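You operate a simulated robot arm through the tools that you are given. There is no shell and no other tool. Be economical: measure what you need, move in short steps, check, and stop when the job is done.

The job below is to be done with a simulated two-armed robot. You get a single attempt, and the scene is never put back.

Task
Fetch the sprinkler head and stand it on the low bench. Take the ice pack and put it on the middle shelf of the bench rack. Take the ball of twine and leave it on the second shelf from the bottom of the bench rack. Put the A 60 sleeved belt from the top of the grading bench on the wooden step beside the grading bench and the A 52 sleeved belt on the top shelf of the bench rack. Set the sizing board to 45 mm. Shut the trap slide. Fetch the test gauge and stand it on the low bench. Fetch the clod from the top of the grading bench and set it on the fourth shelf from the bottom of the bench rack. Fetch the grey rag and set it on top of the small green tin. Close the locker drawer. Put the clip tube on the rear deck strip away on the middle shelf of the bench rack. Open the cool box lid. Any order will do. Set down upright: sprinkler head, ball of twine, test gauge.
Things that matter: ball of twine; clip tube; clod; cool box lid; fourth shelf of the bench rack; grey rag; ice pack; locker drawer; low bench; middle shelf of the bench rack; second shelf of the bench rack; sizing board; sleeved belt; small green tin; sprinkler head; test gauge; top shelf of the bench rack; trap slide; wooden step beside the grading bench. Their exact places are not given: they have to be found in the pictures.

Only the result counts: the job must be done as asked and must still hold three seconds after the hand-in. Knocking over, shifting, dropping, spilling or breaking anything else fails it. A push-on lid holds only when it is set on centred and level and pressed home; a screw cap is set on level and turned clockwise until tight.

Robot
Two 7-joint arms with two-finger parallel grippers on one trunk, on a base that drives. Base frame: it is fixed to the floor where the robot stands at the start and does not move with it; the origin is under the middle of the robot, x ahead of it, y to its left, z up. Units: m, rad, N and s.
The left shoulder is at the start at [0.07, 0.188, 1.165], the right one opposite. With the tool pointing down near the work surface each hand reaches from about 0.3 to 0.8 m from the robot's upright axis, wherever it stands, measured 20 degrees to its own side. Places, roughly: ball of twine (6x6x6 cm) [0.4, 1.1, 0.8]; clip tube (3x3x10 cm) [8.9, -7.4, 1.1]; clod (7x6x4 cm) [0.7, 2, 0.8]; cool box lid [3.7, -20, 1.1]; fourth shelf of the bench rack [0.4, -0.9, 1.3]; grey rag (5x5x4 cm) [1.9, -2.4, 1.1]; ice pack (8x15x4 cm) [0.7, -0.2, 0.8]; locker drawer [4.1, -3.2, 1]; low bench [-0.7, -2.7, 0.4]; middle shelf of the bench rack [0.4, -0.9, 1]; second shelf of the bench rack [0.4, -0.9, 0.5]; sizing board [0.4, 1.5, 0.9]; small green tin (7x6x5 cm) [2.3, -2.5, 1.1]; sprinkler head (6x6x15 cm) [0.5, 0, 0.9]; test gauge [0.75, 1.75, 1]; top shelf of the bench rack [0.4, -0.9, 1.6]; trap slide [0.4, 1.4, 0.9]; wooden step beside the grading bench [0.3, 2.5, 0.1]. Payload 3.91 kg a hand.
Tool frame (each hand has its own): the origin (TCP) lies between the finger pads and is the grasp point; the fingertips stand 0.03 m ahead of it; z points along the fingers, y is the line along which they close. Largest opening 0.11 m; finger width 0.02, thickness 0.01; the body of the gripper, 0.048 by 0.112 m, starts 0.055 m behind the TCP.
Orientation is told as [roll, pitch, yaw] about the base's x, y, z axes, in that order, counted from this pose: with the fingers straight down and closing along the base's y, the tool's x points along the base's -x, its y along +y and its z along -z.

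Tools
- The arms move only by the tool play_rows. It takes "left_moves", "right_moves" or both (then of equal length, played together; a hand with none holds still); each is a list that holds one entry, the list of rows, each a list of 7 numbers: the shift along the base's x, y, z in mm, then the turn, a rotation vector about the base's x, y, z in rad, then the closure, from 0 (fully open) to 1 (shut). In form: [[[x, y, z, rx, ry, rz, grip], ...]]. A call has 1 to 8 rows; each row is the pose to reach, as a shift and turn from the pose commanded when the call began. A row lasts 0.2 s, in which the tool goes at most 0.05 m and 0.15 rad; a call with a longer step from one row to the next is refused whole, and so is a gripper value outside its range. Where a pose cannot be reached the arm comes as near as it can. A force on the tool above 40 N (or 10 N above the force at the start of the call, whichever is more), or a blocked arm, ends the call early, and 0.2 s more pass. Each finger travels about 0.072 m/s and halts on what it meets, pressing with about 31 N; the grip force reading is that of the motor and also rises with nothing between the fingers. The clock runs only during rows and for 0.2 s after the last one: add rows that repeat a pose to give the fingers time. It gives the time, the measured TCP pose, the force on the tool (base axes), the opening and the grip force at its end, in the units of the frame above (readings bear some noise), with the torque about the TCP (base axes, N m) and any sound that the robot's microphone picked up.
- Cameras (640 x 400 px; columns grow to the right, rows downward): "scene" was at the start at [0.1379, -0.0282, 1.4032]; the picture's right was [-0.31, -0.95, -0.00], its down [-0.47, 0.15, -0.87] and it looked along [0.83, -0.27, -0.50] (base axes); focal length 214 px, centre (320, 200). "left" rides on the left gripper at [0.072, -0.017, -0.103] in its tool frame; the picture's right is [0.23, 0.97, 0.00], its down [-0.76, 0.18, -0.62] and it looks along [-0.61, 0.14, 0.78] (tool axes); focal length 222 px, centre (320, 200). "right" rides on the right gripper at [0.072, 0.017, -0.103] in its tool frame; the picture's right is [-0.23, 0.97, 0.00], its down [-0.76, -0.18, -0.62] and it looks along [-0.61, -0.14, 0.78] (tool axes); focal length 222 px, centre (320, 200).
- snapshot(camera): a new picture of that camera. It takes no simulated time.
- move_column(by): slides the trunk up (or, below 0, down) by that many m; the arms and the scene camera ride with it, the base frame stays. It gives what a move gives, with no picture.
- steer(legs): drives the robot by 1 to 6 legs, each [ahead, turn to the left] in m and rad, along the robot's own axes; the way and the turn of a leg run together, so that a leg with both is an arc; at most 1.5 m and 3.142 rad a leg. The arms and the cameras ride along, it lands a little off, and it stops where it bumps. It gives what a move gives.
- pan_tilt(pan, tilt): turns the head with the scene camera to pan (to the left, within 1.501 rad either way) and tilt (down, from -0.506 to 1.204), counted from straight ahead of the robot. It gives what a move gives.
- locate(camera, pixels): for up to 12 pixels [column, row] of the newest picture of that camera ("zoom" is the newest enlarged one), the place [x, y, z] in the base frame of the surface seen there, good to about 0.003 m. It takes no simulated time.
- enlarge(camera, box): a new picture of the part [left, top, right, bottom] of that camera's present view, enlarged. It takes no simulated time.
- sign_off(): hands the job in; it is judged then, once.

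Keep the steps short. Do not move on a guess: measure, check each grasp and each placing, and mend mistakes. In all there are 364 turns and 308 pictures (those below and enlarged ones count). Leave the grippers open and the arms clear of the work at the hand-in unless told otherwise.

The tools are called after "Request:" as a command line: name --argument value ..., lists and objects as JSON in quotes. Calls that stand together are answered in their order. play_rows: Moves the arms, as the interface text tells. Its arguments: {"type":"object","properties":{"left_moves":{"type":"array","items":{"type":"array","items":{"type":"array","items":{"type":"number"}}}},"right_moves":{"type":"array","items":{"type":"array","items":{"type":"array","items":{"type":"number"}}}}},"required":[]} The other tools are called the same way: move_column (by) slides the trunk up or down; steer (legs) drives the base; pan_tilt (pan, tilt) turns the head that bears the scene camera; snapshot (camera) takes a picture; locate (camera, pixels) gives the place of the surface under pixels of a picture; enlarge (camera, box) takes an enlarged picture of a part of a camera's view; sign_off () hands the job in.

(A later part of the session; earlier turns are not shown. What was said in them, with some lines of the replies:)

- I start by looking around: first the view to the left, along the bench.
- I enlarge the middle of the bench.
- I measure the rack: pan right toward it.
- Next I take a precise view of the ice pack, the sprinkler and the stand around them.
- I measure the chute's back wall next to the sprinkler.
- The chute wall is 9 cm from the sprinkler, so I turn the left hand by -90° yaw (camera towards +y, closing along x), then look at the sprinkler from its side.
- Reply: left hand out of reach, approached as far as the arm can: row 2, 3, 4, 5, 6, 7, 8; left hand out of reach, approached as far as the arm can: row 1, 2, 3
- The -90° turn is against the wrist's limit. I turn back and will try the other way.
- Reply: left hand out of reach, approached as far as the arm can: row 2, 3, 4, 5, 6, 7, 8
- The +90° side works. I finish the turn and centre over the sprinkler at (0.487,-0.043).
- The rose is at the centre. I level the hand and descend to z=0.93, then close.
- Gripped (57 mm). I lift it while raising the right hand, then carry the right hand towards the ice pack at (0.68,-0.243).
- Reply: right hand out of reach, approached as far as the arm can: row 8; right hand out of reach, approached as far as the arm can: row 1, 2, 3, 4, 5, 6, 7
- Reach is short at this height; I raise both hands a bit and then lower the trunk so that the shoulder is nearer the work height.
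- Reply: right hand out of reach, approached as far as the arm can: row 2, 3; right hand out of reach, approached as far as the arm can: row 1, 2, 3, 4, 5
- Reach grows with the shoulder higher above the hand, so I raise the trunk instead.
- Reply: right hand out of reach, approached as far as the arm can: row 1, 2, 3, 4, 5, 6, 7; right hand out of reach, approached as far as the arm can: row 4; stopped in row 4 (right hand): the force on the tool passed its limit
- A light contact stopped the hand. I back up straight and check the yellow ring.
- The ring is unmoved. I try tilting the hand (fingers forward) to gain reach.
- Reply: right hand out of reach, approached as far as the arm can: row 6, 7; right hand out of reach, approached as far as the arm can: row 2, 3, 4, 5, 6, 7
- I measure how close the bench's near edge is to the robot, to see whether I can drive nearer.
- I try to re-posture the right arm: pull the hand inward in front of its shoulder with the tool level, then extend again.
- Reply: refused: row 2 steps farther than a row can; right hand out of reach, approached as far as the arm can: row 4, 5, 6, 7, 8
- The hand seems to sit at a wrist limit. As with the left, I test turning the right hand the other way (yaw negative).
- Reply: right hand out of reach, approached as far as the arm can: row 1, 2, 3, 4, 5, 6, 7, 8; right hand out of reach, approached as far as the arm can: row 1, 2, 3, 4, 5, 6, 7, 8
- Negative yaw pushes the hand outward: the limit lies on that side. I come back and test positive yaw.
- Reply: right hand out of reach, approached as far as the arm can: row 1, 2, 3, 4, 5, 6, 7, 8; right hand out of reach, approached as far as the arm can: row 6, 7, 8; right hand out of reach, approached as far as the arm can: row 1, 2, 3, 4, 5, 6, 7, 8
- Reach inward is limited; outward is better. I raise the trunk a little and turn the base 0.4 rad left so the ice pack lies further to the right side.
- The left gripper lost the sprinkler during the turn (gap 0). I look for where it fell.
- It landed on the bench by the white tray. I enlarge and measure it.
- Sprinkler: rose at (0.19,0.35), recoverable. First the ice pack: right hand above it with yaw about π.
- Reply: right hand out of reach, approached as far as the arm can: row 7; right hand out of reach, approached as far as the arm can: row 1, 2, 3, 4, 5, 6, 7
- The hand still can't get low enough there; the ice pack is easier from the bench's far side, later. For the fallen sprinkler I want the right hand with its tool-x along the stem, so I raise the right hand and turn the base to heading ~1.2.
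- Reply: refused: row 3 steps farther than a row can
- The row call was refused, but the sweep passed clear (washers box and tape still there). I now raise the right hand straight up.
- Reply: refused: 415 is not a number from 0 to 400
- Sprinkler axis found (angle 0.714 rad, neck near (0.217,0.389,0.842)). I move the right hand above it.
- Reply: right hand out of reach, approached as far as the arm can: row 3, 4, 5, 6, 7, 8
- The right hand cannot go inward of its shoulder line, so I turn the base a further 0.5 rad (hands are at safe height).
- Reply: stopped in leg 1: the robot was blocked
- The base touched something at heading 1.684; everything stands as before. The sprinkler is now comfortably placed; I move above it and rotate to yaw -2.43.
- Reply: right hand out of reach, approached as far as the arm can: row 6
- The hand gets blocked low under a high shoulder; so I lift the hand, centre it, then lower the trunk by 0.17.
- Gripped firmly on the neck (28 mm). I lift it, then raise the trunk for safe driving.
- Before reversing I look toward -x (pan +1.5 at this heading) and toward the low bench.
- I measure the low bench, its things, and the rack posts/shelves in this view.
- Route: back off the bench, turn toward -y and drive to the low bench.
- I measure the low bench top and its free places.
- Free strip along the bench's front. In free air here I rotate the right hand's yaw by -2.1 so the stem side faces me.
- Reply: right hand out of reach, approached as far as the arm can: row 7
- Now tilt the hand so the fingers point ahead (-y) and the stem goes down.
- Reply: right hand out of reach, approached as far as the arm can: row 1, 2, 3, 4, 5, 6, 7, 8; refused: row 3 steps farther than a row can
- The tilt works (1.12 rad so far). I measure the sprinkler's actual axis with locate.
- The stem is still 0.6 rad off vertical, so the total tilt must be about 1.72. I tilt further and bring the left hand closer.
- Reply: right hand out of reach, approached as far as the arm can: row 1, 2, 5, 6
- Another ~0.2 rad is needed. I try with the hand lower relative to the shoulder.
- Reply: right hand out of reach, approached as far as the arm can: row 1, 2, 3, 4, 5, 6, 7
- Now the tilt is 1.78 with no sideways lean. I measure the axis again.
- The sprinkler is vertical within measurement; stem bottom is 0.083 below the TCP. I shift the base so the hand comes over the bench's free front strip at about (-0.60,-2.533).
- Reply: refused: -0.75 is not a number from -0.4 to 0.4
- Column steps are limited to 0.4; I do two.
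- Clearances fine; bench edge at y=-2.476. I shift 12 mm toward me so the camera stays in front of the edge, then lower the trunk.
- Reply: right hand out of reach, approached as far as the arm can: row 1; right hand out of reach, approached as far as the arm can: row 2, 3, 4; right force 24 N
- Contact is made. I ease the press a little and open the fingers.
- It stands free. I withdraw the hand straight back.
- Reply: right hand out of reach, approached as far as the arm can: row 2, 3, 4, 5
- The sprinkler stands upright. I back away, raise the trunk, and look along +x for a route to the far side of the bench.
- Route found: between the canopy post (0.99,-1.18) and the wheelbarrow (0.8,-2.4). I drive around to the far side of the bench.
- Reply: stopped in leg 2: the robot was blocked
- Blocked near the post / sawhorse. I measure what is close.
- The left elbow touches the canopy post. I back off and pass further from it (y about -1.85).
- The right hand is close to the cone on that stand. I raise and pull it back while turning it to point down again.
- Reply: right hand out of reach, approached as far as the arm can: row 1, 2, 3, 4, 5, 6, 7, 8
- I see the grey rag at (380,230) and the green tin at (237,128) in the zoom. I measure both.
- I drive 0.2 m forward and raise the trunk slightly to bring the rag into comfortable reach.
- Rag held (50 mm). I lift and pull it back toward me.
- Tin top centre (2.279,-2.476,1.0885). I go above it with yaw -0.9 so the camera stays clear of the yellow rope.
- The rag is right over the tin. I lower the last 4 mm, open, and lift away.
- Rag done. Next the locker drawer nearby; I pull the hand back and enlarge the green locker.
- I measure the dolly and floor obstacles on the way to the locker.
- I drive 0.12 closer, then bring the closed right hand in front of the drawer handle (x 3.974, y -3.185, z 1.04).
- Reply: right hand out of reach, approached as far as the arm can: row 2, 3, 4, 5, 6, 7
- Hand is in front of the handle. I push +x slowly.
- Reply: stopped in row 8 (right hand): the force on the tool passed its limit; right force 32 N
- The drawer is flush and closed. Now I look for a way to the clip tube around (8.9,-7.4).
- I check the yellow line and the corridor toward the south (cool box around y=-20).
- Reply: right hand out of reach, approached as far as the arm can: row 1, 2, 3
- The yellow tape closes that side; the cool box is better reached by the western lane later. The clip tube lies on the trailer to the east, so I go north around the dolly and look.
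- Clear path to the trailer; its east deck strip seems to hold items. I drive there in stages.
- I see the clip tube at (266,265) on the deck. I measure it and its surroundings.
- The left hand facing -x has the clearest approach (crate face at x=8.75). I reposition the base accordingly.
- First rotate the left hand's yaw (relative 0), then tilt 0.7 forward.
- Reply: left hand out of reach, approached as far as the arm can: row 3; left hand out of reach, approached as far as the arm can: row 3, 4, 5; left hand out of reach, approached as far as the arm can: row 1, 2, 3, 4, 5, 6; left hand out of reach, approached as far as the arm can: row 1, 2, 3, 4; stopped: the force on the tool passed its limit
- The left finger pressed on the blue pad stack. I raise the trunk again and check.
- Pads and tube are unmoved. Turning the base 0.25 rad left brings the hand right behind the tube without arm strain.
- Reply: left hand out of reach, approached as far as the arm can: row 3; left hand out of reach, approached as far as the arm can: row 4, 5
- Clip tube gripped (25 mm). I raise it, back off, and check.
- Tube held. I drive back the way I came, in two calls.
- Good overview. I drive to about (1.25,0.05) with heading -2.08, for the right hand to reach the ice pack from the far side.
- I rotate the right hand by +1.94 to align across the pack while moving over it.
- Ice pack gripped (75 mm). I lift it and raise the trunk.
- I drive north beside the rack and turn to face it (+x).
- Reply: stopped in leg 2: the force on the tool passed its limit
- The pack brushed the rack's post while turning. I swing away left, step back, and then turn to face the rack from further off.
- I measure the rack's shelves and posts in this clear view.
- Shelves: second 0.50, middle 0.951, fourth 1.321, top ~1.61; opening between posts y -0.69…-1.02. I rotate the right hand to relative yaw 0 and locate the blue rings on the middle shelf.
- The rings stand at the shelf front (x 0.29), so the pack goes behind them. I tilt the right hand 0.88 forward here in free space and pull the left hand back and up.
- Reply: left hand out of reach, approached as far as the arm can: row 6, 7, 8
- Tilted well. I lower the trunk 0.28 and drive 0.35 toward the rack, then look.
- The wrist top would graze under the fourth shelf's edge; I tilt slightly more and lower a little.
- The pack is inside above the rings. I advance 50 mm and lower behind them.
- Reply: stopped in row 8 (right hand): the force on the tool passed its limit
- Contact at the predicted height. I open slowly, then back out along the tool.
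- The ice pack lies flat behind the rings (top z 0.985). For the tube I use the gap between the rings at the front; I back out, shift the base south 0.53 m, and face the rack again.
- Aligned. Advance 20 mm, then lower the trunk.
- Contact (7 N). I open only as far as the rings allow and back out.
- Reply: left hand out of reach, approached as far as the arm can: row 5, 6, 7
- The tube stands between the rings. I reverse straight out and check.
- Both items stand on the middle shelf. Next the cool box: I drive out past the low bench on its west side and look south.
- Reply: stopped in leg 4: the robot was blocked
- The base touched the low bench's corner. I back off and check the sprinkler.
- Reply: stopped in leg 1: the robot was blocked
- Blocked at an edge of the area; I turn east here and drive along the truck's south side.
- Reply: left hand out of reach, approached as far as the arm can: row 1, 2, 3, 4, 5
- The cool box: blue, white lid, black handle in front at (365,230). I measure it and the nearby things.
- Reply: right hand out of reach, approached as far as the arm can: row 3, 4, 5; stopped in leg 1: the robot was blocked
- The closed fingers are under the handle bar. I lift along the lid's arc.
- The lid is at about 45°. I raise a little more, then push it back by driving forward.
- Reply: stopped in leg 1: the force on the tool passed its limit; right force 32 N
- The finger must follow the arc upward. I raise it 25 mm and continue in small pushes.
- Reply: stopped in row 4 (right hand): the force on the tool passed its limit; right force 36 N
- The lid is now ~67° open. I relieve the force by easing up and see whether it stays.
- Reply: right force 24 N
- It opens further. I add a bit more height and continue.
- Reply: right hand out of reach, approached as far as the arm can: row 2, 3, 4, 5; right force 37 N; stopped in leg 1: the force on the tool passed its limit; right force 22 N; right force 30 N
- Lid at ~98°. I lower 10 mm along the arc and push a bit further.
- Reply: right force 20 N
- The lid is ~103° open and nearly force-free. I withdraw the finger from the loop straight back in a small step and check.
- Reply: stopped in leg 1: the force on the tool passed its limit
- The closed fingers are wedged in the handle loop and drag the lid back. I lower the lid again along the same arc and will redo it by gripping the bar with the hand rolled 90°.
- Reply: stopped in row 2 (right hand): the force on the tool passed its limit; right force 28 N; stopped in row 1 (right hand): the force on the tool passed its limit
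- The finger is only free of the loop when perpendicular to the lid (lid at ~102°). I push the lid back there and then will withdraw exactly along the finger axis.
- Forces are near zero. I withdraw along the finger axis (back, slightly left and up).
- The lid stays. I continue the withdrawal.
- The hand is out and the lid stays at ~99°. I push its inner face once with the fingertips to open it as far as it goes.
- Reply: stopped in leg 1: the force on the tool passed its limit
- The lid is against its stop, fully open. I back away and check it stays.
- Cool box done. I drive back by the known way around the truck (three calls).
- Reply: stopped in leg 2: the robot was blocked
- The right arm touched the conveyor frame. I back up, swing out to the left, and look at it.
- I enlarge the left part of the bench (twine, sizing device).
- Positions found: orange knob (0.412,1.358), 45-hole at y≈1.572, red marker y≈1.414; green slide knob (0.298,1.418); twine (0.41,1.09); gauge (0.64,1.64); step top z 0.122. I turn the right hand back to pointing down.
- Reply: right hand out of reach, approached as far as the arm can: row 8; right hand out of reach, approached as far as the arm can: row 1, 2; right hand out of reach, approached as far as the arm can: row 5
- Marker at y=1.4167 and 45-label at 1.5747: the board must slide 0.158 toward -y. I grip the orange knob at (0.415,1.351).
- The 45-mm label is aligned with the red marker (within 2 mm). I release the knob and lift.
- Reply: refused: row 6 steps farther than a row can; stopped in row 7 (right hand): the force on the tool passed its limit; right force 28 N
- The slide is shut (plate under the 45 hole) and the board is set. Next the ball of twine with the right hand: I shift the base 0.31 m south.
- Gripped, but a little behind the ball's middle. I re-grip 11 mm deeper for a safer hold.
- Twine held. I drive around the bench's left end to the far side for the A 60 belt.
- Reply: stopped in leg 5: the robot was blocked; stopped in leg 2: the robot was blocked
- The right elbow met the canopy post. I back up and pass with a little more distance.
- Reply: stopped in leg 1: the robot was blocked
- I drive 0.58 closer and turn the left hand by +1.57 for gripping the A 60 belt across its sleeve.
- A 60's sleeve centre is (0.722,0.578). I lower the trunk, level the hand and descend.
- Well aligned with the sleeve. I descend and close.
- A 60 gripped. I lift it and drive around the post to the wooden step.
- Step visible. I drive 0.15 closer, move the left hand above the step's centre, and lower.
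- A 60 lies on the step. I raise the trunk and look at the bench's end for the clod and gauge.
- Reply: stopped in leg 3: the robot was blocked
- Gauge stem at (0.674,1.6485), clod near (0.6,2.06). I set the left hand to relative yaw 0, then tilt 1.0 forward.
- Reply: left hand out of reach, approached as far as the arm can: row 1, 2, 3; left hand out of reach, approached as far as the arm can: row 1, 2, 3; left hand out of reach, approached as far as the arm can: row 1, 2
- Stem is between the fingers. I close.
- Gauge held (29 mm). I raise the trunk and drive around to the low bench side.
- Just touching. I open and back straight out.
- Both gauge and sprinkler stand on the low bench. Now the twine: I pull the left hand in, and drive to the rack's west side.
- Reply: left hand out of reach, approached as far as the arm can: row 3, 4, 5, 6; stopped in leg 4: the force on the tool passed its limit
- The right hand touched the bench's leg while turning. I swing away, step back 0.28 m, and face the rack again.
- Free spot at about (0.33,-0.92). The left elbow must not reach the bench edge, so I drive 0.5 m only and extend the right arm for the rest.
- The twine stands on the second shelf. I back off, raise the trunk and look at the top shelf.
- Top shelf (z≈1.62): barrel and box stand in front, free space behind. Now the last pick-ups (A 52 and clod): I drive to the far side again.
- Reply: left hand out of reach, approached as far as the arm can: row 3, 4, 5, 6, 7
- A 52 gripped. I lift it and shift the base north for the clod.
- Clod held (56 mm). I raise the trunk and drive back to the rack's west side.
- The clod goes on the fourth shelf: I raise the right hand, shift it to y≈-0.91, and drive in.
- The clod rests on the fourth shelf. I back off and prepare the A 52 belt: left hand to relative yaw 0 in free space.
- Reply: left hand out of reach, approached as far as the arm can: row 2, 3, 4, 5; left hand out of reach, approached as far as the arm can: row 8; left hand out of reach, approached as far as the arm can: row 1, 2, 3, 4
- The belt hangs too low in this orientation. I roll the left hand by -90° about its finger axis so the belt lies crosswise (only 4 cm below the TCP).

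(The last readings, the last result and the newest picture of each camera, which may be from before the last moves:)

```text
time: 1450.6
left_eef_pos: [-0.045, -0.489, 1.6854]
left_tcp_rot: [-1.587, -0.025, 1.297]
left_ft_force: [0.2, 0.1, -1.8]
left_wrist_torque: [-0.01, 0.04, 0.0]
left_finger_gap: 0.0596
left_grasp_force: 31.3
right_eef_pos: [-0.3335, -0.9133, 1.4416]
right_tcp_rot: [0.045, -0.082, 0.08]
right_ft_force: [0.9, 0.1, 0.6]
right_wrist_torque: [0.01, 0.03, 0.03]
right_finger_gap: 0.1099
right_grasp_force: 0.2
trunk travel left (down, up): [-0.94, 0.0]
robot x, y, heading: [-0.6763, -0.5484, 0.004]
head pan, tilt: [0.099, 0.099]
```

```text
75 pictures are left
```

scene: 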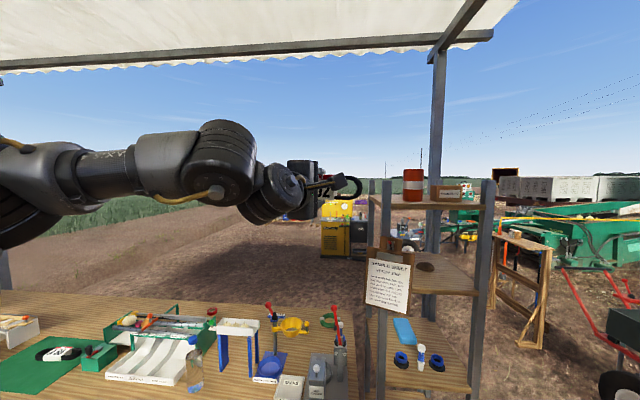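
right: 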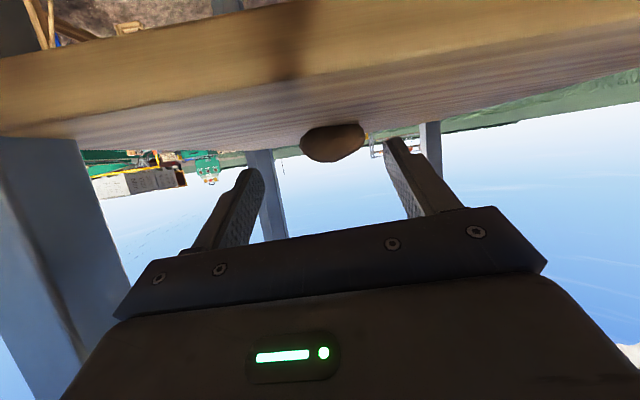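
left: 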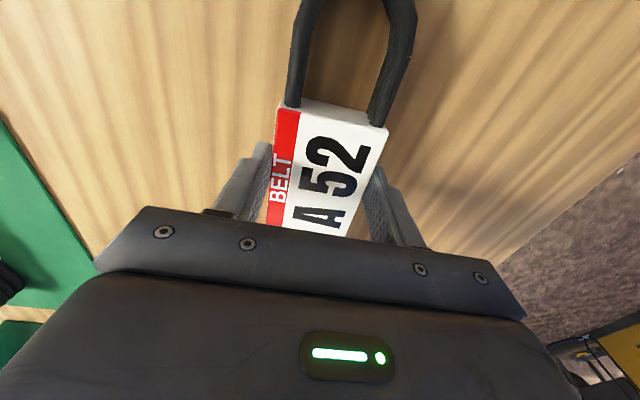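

Reached; belt lies crosswise at z 1.685. I go round to the rack's south side, facing it at heading ~1.25.

Request:
steer --legs '[[0, -1.57], [1.28, 0], [0, 1.57], [0.87, 0], [0, 1.25]]'

Request:
pan_tilt --pan 0.0 --tilt 0.05

Request:
snapshot --camera "scene"

```text
time: 1472.2
left_eef_pos: [0.3251, -1.2357, 1.6848]
left_tcp_rot: [-1.588, -0.027, 2.534]
left_ft_force: [0.9, 0.1, -2.4]
left_wrist_torque: [-0.06, 0.05, 0.03]
left_finger_gap: 0.0594
left_grasp_force: 30.6
right_eef_pos: [0.6312, -1.6463, 1.4407]
right_tcp_rot: [0.046, -0.083, 1.317]
right_ft_force: [-0.6, -0.7, 1.1]
right_wrist_torque: [0.02, -0.01, 0.02]
right_finger_gap: 0.11
right_grasp_force: 0.1
trunk travel left (down, up): [-0.94, 0.0]
robot x, y, heading: [0.1795, -1.8504, 1.229]
head pan, tilt: [0.099, 0.099]
```

```text
time: 1472.9
left_eef_pos: [0.3253, -1.2365, 1.6848]
left_tcp_rot: [-1.586, -0.027, 2.535]
left_ft_force: [-0.2, -0.1, -1.6]
left_wrist_torque: [-0.06, -0.03, 0.01]
left_finger_gap: 0.0593
left_grasp_force: 30.7
right_eef_pos: [0.6308, -1.647, 1.44]
right_tcp_rot: [0.045, -0.082, 1.318]
right_ft_force: [0.3, -0.1, -0.8]
right_wrist_torque: [0.03, 0.01, 0.01]
right_finger_gap: 0.1101
right_grasp_force: 0.2
trunk travel left (down, up): [-0.94, 0.0]
robot x, y, heading: [0.1715, -1.8519, 1.239]
head pan, tilt: [0.0, 0.051]
```

```text
74 pictures are left
```

scene: 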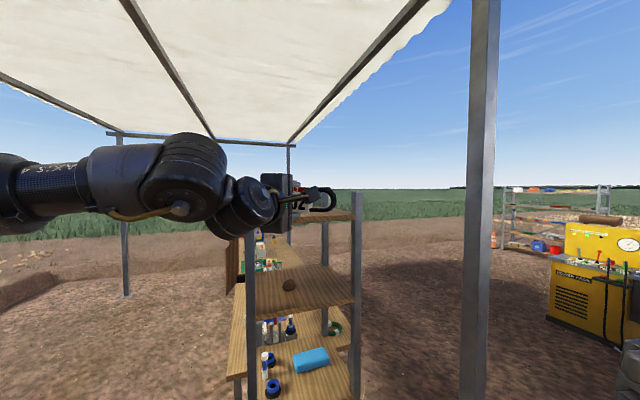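

Request:
steer --legs '[[0, -0.045], [0.2, 0]]'

Request:
enlarge --camera "scene" --box '[180, 130, 420, 290]'

Request:
locate --camera "zoom" --pixels '[[150, 230], [250, 230], [330, 230], [200, 150], [300, 160], [370, 170]]'

```text
time: 1474.9
left_eef_pos: [0.4249, -1.0606, 1.6891]
left_tcp_rot: [-1.591, -0.028, 2.488]
left_ft_force: [-0.3, -0.5, -2.6]
left_wrist_torque: [-0.08, 0.03, 0.04]
left_finger_gap: 0.0596
left_grasp_force: 30.7
right_eef_pos: [0.7113, -1.4824, 1.4424]
right_tcp_rot: [0.045, -0.086, 1.271]
right_ft_force: [0.0, -0.3, -0.9]
right_wrist_torque: [0.05, -0.01, 0.01]
right_finger_gap: 0.1098
right_grasp_force: 0.0
trunk travel left (down, up): [-0.94, 0.0]
robot x, y, heading: [0.2482, -1.6644, 1.191]
head pan, tilt: [0.0, 0.051]
```

```text
2.50 times, centred on (300, 210) of scene
```

zoom: 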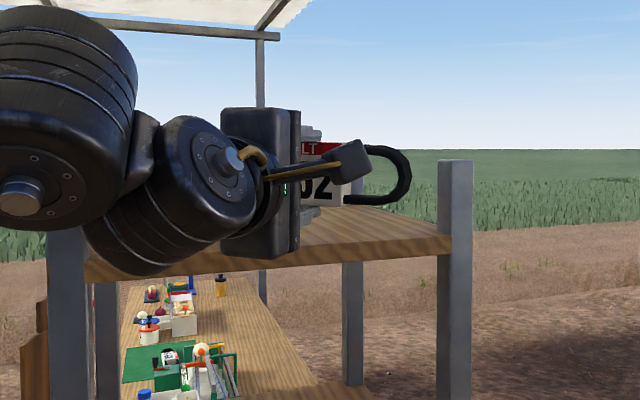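

```text
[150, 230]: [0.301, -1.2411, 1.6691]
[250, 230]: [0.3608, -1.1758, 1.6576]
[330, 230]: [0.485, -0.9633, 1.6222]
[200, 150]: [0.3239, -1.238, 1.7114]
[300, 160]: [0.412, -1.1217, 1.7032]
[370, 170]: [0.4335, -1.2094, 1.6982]
```

Request:
steer --legs '[[0.125, 0]]'

Request:
snapshot --camera "left"

Request:
enlarge --camera "scene" --box '[180, 110, 420, 270]'

```text
time: 1476.2
left_eef_pos: [0.4689, -0.9497, 1.6895]
left_tcp_rot: [-1.596, -0.026, 2.489]
left_ft_force: [0.4, -0.8, -1.2]
left_wrist_torque: [-0.06, 0.04, 0.02]
left_finger_gap: 0.0596
left_grasp_force: 31.0
right_eef_pos: [0.7562, -1.3709, 1.4432]
right_tcp_rot: [0.046, -0.089, 1.273]
right_ft_force: [0.3, -1.0, 0.1]
right_wrist_torque: [0.06, -0.01, 0.0]
right_finger_gap: 0.1101
right_grasp_force: 0.0
trunk travel left (down, up): [-0.94, 0.0]
robot x, y, heading: [0.2935, -1.5476, 1.189]
head pan, tilt: [0.0, 0.051]
```

```text
72 pictures are left
```

left: 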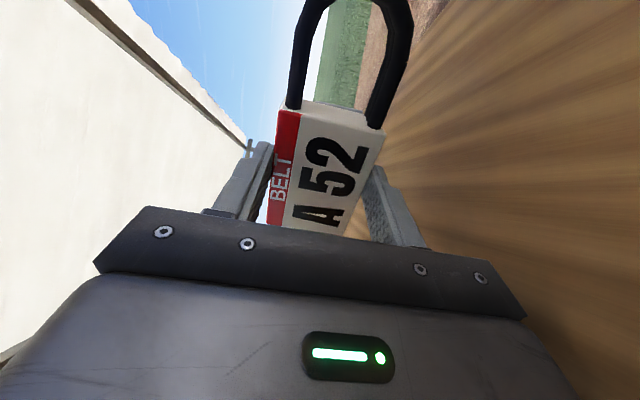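

```text
2.50 times, centred on (300, 190) of scene
```

zoom: 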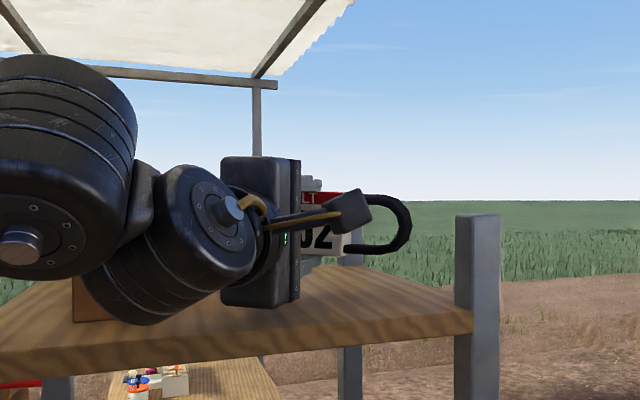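

The belt is over the shelf, but the lower finger would be under it. I pitch the fingers down ~0.85 so the belt's front edge can rest on the shelf; first a bit further in.

Request:
steer --legs '[[0.07, 0]]'

Request:
play_rows --left_moves '[[[-3, 0, 3, -0.11, 0.085, 0, 1], [-6, 0, 6, -0.22, 0.17, 0, 1], [-9, 0, 9, -0.33, 0.255, 0, 1], [-12, 0, 12, -0.44, 0.34, 0, 1], [-15, 0, 12, -0.55, 0.425, 0, 1], [-18, 0, 12, -0.66, 0.51, 0, 1]]]'

Request:
enlarge --camera "scene" --box '[180, 110, 420, 270]'

```text
time: 1477.2
left_eef_pos: [0.4907, -0.9001, 1.6982]
left_tcp_rot: [-1.607, -0.032, 2.489]
left_ft_force: [0.2, -0.4, -0.7]
left_wrist_torque: [-0.04, 0.01, 0.01]
left_finger_gap: 0.0594
left_grasp_force: 31.0
right_eef_pos: [0.78, -1.3183, 1.4466]
right_tcp_rot: [0.044, -0.098, 1.273]
right_ft_force: [0.4, -0.5, -0.5]
right_wrist_torque: [-0.02, 0.01, -0.03]
right_finger_gap: 0.1097
right_grasp_force: 0.1
trunk travel left (down, up): [-0.94, 0.0]
robot x, y, heading: [0.3253, -1.4828, 1.188]
head pan, tilt: [0.0, 0.051]
```

```text
time: 1478.6
left_eef_pos: [0.4853, -0.8758, 1.7007]
left_tcp_rot: [-0.755, -0.023, 2.466]
left_ft_force: [0.3, -0.8, -1.9]
left_wrist_torque: [-0.02, 0.02, 0.01]
left_finger_gap: 0.0595
left_grasp_force: 31.0
right_eef_pos: [0.7889, -1.2984, 1.4399]
right_tcp_rot: [0.047, -0.08, 1.271]
right_ft_force: [0.1, 0.3, -0.5]
right_wrist_torque: [0.0, 0.02, 0.0]
right_finger_gap: 0.1101
right_grasp_force: 0.0
trunk travel left (down, up): [-0.94, 0.0]
robot x, y, heading: [0.3211, -1.4845, 1.189]
head pan, tilt: [0.0, 0.051]
```

```text
2.50 times, centred on (300, 190) of scene
```

zoom: 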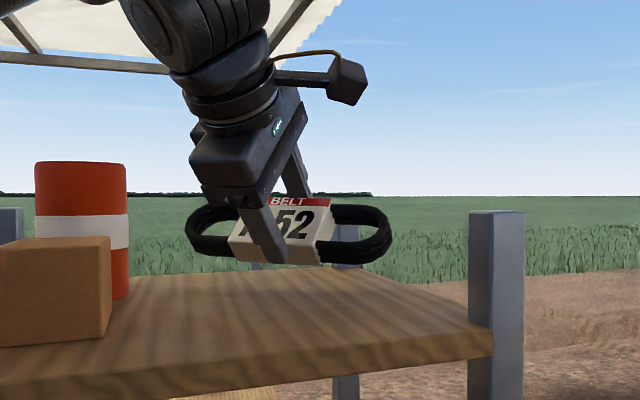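

The pitch works well. I continue until the hand points straight down so the belt lies flat.

Request:
play_rows --left_moves '[[[0, 0, 5, -0.11, 0.088, 0, 1], [0, 0, 10, -0.22, 0.176, 0, 1], [0, 0, 10, -0.33, 0.264, 0, 1], [0, 0, 10, -0.44, 0.352, 0, 1], [0, 0, 10, -0.55, 0.44, 0, 1], [0, 0, 10, -0.589, 0.472, 0, 1]]]'

Request:
snapshot --camera "scene"

Request:
snapshot --camera "left"

```text
time: 1480.0
left_eef_pos: [0.5145, -0.9537, 1.6807]
left_tcp_rot: [-0.36, 0.101, 2.423]
left_ft_force: [0.4, -1.1, -2.1]
left_wrist_torque: [-0.01, 0.01, 0.01]
left_finger_gap: 0.0593
left_grasp_force: 30.4
left hand out of reach, approached as far as the arm can: row 2, 3, 4, 5, 6
right_eef_pos: [0.7795, -1.2934, 1.4413]
right_tcp_rot: [0.039, -0.08, 1.275]
right_ft_force: [-1.2, 0.8, -0.4]
right_wrist_torque: [-0.05, -0.05, -0.03]
right_finger_gap: 0.1099
right_grasp_force: 0.0
trunk travel left (down, up): [-0.94, 0.0]
robot x, y, heading: [0.325, -1.4799, 1.195]
head pan, tilt: [0.0, 0.051]
```

```text
69 pictures are left
```

scene: 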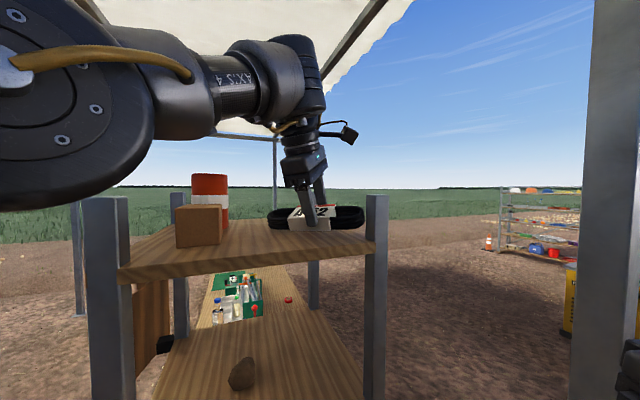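

```text
68 pictures are left
```

left: 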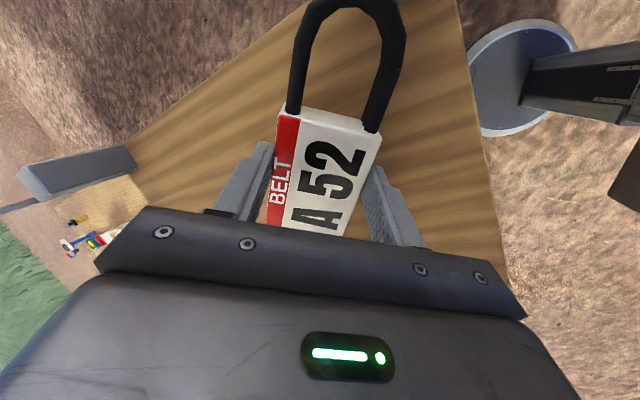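

Request:
steer --legs '[[0, 0.09], [0.035, 0]]'

Request:
snapshot --camera "scene"

```text
time: 1481.3
left_eef_pos: [0.4766, -0.9188, 1.686]
left_tcp_rot: [-0.369, 0.096, 2.515]
left_ft_force: [-1.0, -1.3, -1.3]
left_wrist_torque: [0.01, -0.05, 0.02]
left_finger_gap: 0.0595
left_grasp_force: 30.4
right_eef_pos: [0.7713, -1.2312, 1.4429]
right_tcp_rot: [0.042, -0.089, 1.363]
right_ft_force: [-0.7, -0.7, -0.3]
right_wrist_torque: [0.06, -0.08, -0.02]
right_finger_gap: 0.1101
right_grasp_force: 0.2
trunk travel left (down, up): [-0.94, 0.0]
robot x, y, heading: [0.3319, -1.4469, 1.28]
head pan, tilt: [0.0, 0.051]
```

```text
67 pictures are left
```

scene: 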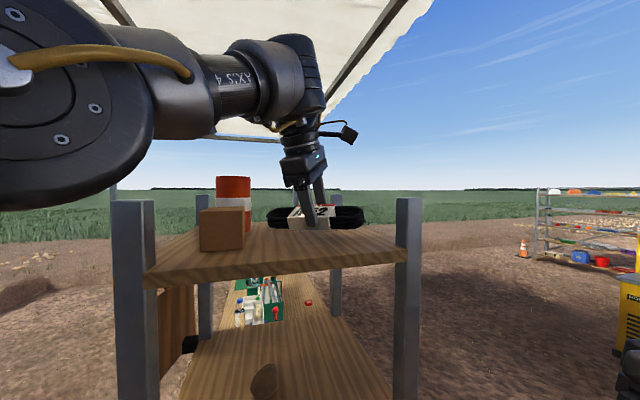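

Belt is nearly flat, well over the shelf. I lower until contact.

Request:
move_column --by -0.015

Request:
move_column --by -0.006

Request:
enlarge --camera "scene" --box '[220, 130, 420, 280]'

```text
time: 1482.0
left_eef_pos: [0.4813, -0.9126, 1.67]
left_tcp_rot: [-0.369, 0.094, 2.516]
left_ft_force: [4.7, 3.4, 16.4]
left_wrist_torque: [-0.02, -0.14, 0.03]
left_finger_gap: 0.0597
left_grasp_force: 31.1
right_eef_pos: [0.7766, -1.2271, 1.4269]
right_tcp_rot: [0.045, -0.086, 1.364]
right_ft_force: [-0.6, -0.6, 0.2]
right_wrist_torque: [-0.01, 0.01, 0.02]
right_finger_gap: 0.1099
right_grasp_force: 0.1
trunk travel left (down, up): [-0.925, 0.015]
robot x, y, heading: [0.3336, -1.4486, 1.28]
head pan, tilt: [0.0, 0.051]
```

```text
time: 1482.5
left_eef_pos: [0.4841, -0.9119, 1.6629]
left_tcp_rot: [-0.367, 0.093, 2.515]
left_ft_force: [3.8, 6.6, 32.2]
left_wrist_torque: [-0.27, 0.42, -0.08]
left_finger_gap: 0.0618
left_grasp_force: 31.0
right_eef_pos: [0.778, -1.226, 1.4224]
right_tcp_rot: [0.045, -0.084, 1.362]
right_ft_force: [0.9, 0.7, 0.1]
right_wrist_torque: [0.0, 0.0, -0.01]
right_finger_gap: 0.1103
right_grasp_force: 0.0
trunk travel left (down, up): [-0.919, 0.021]
robot x, y, heading: [0.3306, -1.4499, 1.285]
head pan, tilt: [0.0, 0.051]
```

```text
2.67 times, centred on (320, 205) of scene
```

zoom: 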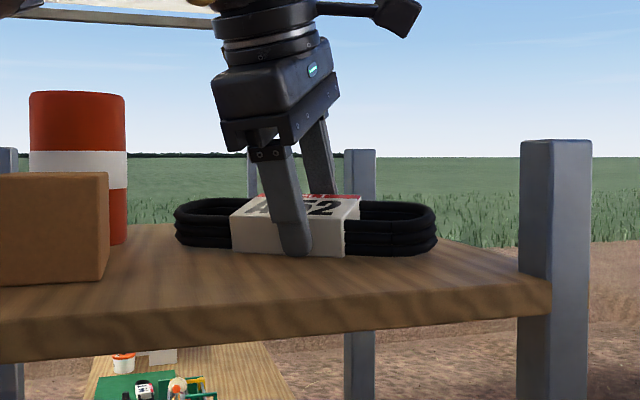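

Firm contact. I ease off, open, and lift away.

Request:
move_column --by 0.006

Request:
play_rows --left_moves '[[[0, 0, 0, 0, 0, 0, 0.35], [0, 0, 0, 0, 0, 0, 0.15], [0, 0, 0, 0, 0, 0, 0.05], [-4, -4, 12, 0, 0, 0, 0], [-10, -10, 28, 0, 0, 0, 0]]]'

Request:
enlarge --camera "scene" --box '[220, 110, 420, 260]'

```text
time: 1483.1
left_eef_pos: [0.4829, -0.9103, 1.6647]
left_tcp_rot: [-0.359, 0.096, 2.515]
left_ft_force: [0.5, -0.5, -1.5]
left_wrist_torque: [0.0, 0.04, 0.0]
left_finger_gap: 0.0614
left_grasp_force: 30.8
right_eef_pos: [0.7769, -1.2237, 1.4254]
right_tcp_rot: [0.046, -0.083, 1.363]
right_ft_force: [-0.2, 0.5, 0.6]
right_wrist_torque: [0.0, 0.01, -0.04]
right_finger_gap: 0.11
right_grasp_force: 0.1
trunk travel left (down, up): [-0.925, 0.015]
robot x, y, heading: [0.3334, -1.4477, 1.278]
head pan, tilt: [0.0, 0.051]
```

```text
time: 1484.3
left_eef_pos: [0.4789, -0.9311, 1.6849]
left_tcp_rot: [-0.365, 0.097, 2.512]
left_ft_force: [0.5, 0.1, -0.2]
left_wrist_torque: [0.02, 0.02, -0.03]
left_finger_gap: 0.1101
left_grasp_force: 0.1
left hand out of reach, approached as far as the arm can: row 4, 5
right_eef_pos: [0.7761, -1.227, 1.426]
right_tcp_rot: [0.045, -0.084, 1.363]
right_ft_force: [0.2, 0.2, -0.9]
right_wrist_torque: [0.04, -0.02, 0.04]
right_finger_gap: 0.1101
right_grasp_force: 0.0
trunk travel left (down, up): [-0.925, 0.015]
robot x, y, heading: [0.3312, -1.4474, 1.28]
head pan, tilt: [0.0, 0.051]
```

```text
2.67 times, centred on (320, 185) of scene
```

zoom: 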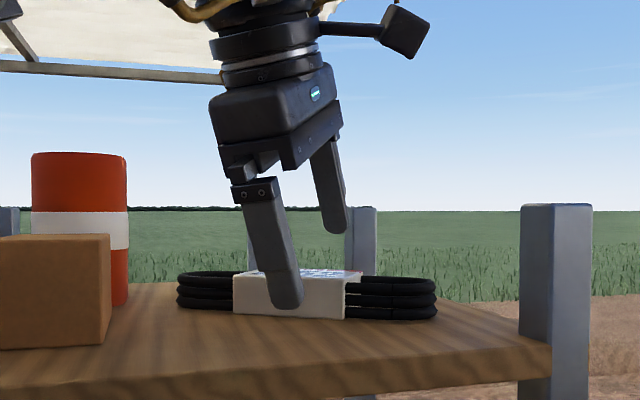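

The belt lies flat. I raise the remaining 15 mm and reverse out.

Request:
move_column --by 0.015

Request:
steer --legs '[[-0.45, 0]]'

Request:
snapshot --camera "scene"

```text
time: 1484.9
left_eef_pos: [0.4778, -0.9299, 1.7006]
left_tcp_rot: [-0.366, 0.097, 2.515]
left_ft_force: [-0.7, 0.2, -0.8]
left_wrist_torque: [0.02, 0.04, -0.02]
left_finger_gap: 0.1098
left_grasp_force: 0.1
right_eef_pos: [0.7758, -1.2258, 1.4424]
right_tcp_rot: [0.046, -0.084, 1.365]
right_ft_force: [-0.6, -0.5, 0.2]
right_wrist_torque: [0.03, -0.01, 0.0]
right_finger_gap: 0.11
right_grasp_force: 0.0
trunk travel left (down, up): [-0.94, 0.0]
robot x, y, heading: [0.3328, -1.4429, 1.281]
head pan, tilt: [0.0, 0.051]
```

```text
time: 1487.6
left_eef_pos: [0.3472, -1.3526, 1.6974]
left_tcp_rot: [-0.363, 0.099, 2.529]
left_ft_force: [-0.5, -1.0, -0.2]
left_wrist_torque: [-0.03, 0.0, 0.0]
left_finger_gap: 0.1099
left_grasp_force: 0.1
right_eef_pos: [0.65, -1.6466, 1.4406]
right_tcp_rot: [0.045, -0.081, 1.377]
right_ft_force: [-0.3, 0.3, 0.0]
right_wrist_torque: [0.01, 0.02, 0.01]
right_finger_gap: 0.1099
right_grasp_force: 0.1
trunk travel left (down, up): [-0.94, 0.0]
robot x, y, heading: [0.2082, -1.8797, 1.296]
head pan, tilt: [0.0, 0.051]
```

```text
64 pictures are left
```

scene: 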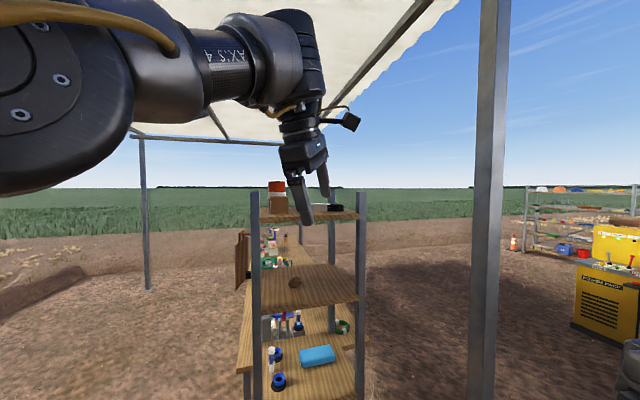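

All items are placed. A last look at the low bench and the rack before handing in.

Request:
steer --legs '[[0, 2.6]]'

Request:
pan_tilt --pan 0.1 --tilt 0.7

Request:
snapshot --camera "scene"

```text
time: 1494.2
left_eef_pos: [-0.1817, -2.2564, 1.6982]
left_tcp_rot: [-0.365, 0.098, -1.154]
left_ft_force: [0.1, 0.0, -0.1]
left_wrist_torque: [0.0, 0.0, -0.03]
left_finger_gap: 0.11
left_grasp_force: 0.1
right_eef_pos: [-0.2881, -1.8502, 1.442]
right_tcp_rot: [0.046, -0.081, -2.304]
right_ft_force: [-0.5, -1.1, 0.4]
right_wrist_torque: [0.01, 0.02, 0.03]
right_finger_gap: 0.1097
right_grasp_force: 0.0
trunk travel left (down, up): [-0.94, 0.0]
robot x, y, heading: [0.2084, -1.8789, -2.384]
head pan, tilt: [0.0, 0.051]
```

```text
time: 1495.2
left_eef_pos: [-0.1811, -2.2566, 1.6999]
left_tcp_rot: [-0.363, 0.099, -1.154]
left_ft_force: [0.1, -0.2, -0.1]
left_wrist_torque: [0.01, -0.01, 0.02]
left_finger_gap: 0.1099
left_grasp_force: 0.0
right_eef_pos: [-0.2891, -1.8498, 1.4411]
right_tcp_rot: [0.046, -0.083, -2.303]
right_ft_force: [0.3, 0.0, -0.3]
right_wrist_torque: [0.01, 0.03, -0.03]
right_finger_gap: 0.11
right_grasp_force: 0.0
trunk travel left (down, up): [-0.94, 0.0]
robot x, y, heading: [0.2091, -1.8832, -2.387]
head pan, tilt: [0.099, 0.7]
```

```text
63 pictures are left
```

scene: 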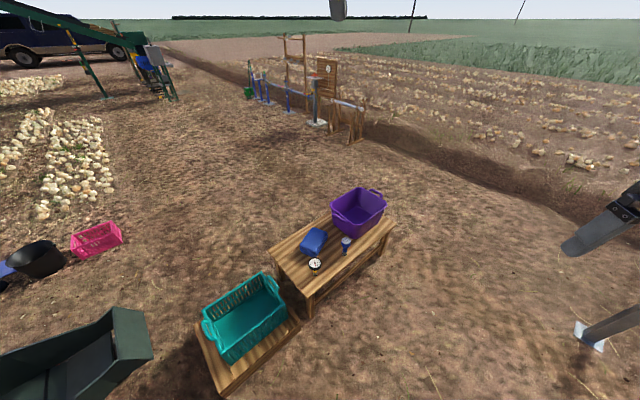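

Both stand upright on the low bench; grippers are open and the arms are clear. I hand in.

Request:
sign_off

```text
The job is handed in.
```

I handed the job in with all thirteen tasks done; four incidents on the way could still count against it:
- The sprinkler head slipped from the gripper once and landed on the grading bench.
- The sample-sheet clipboard on the bench rack was swinging after I bumped the rack.
- The robot's base touched the low bench once, and the sprinkler head may have shifted by up to 1 cm.
- A finger pressed on the blue pad stack on the trailer, which did not move.
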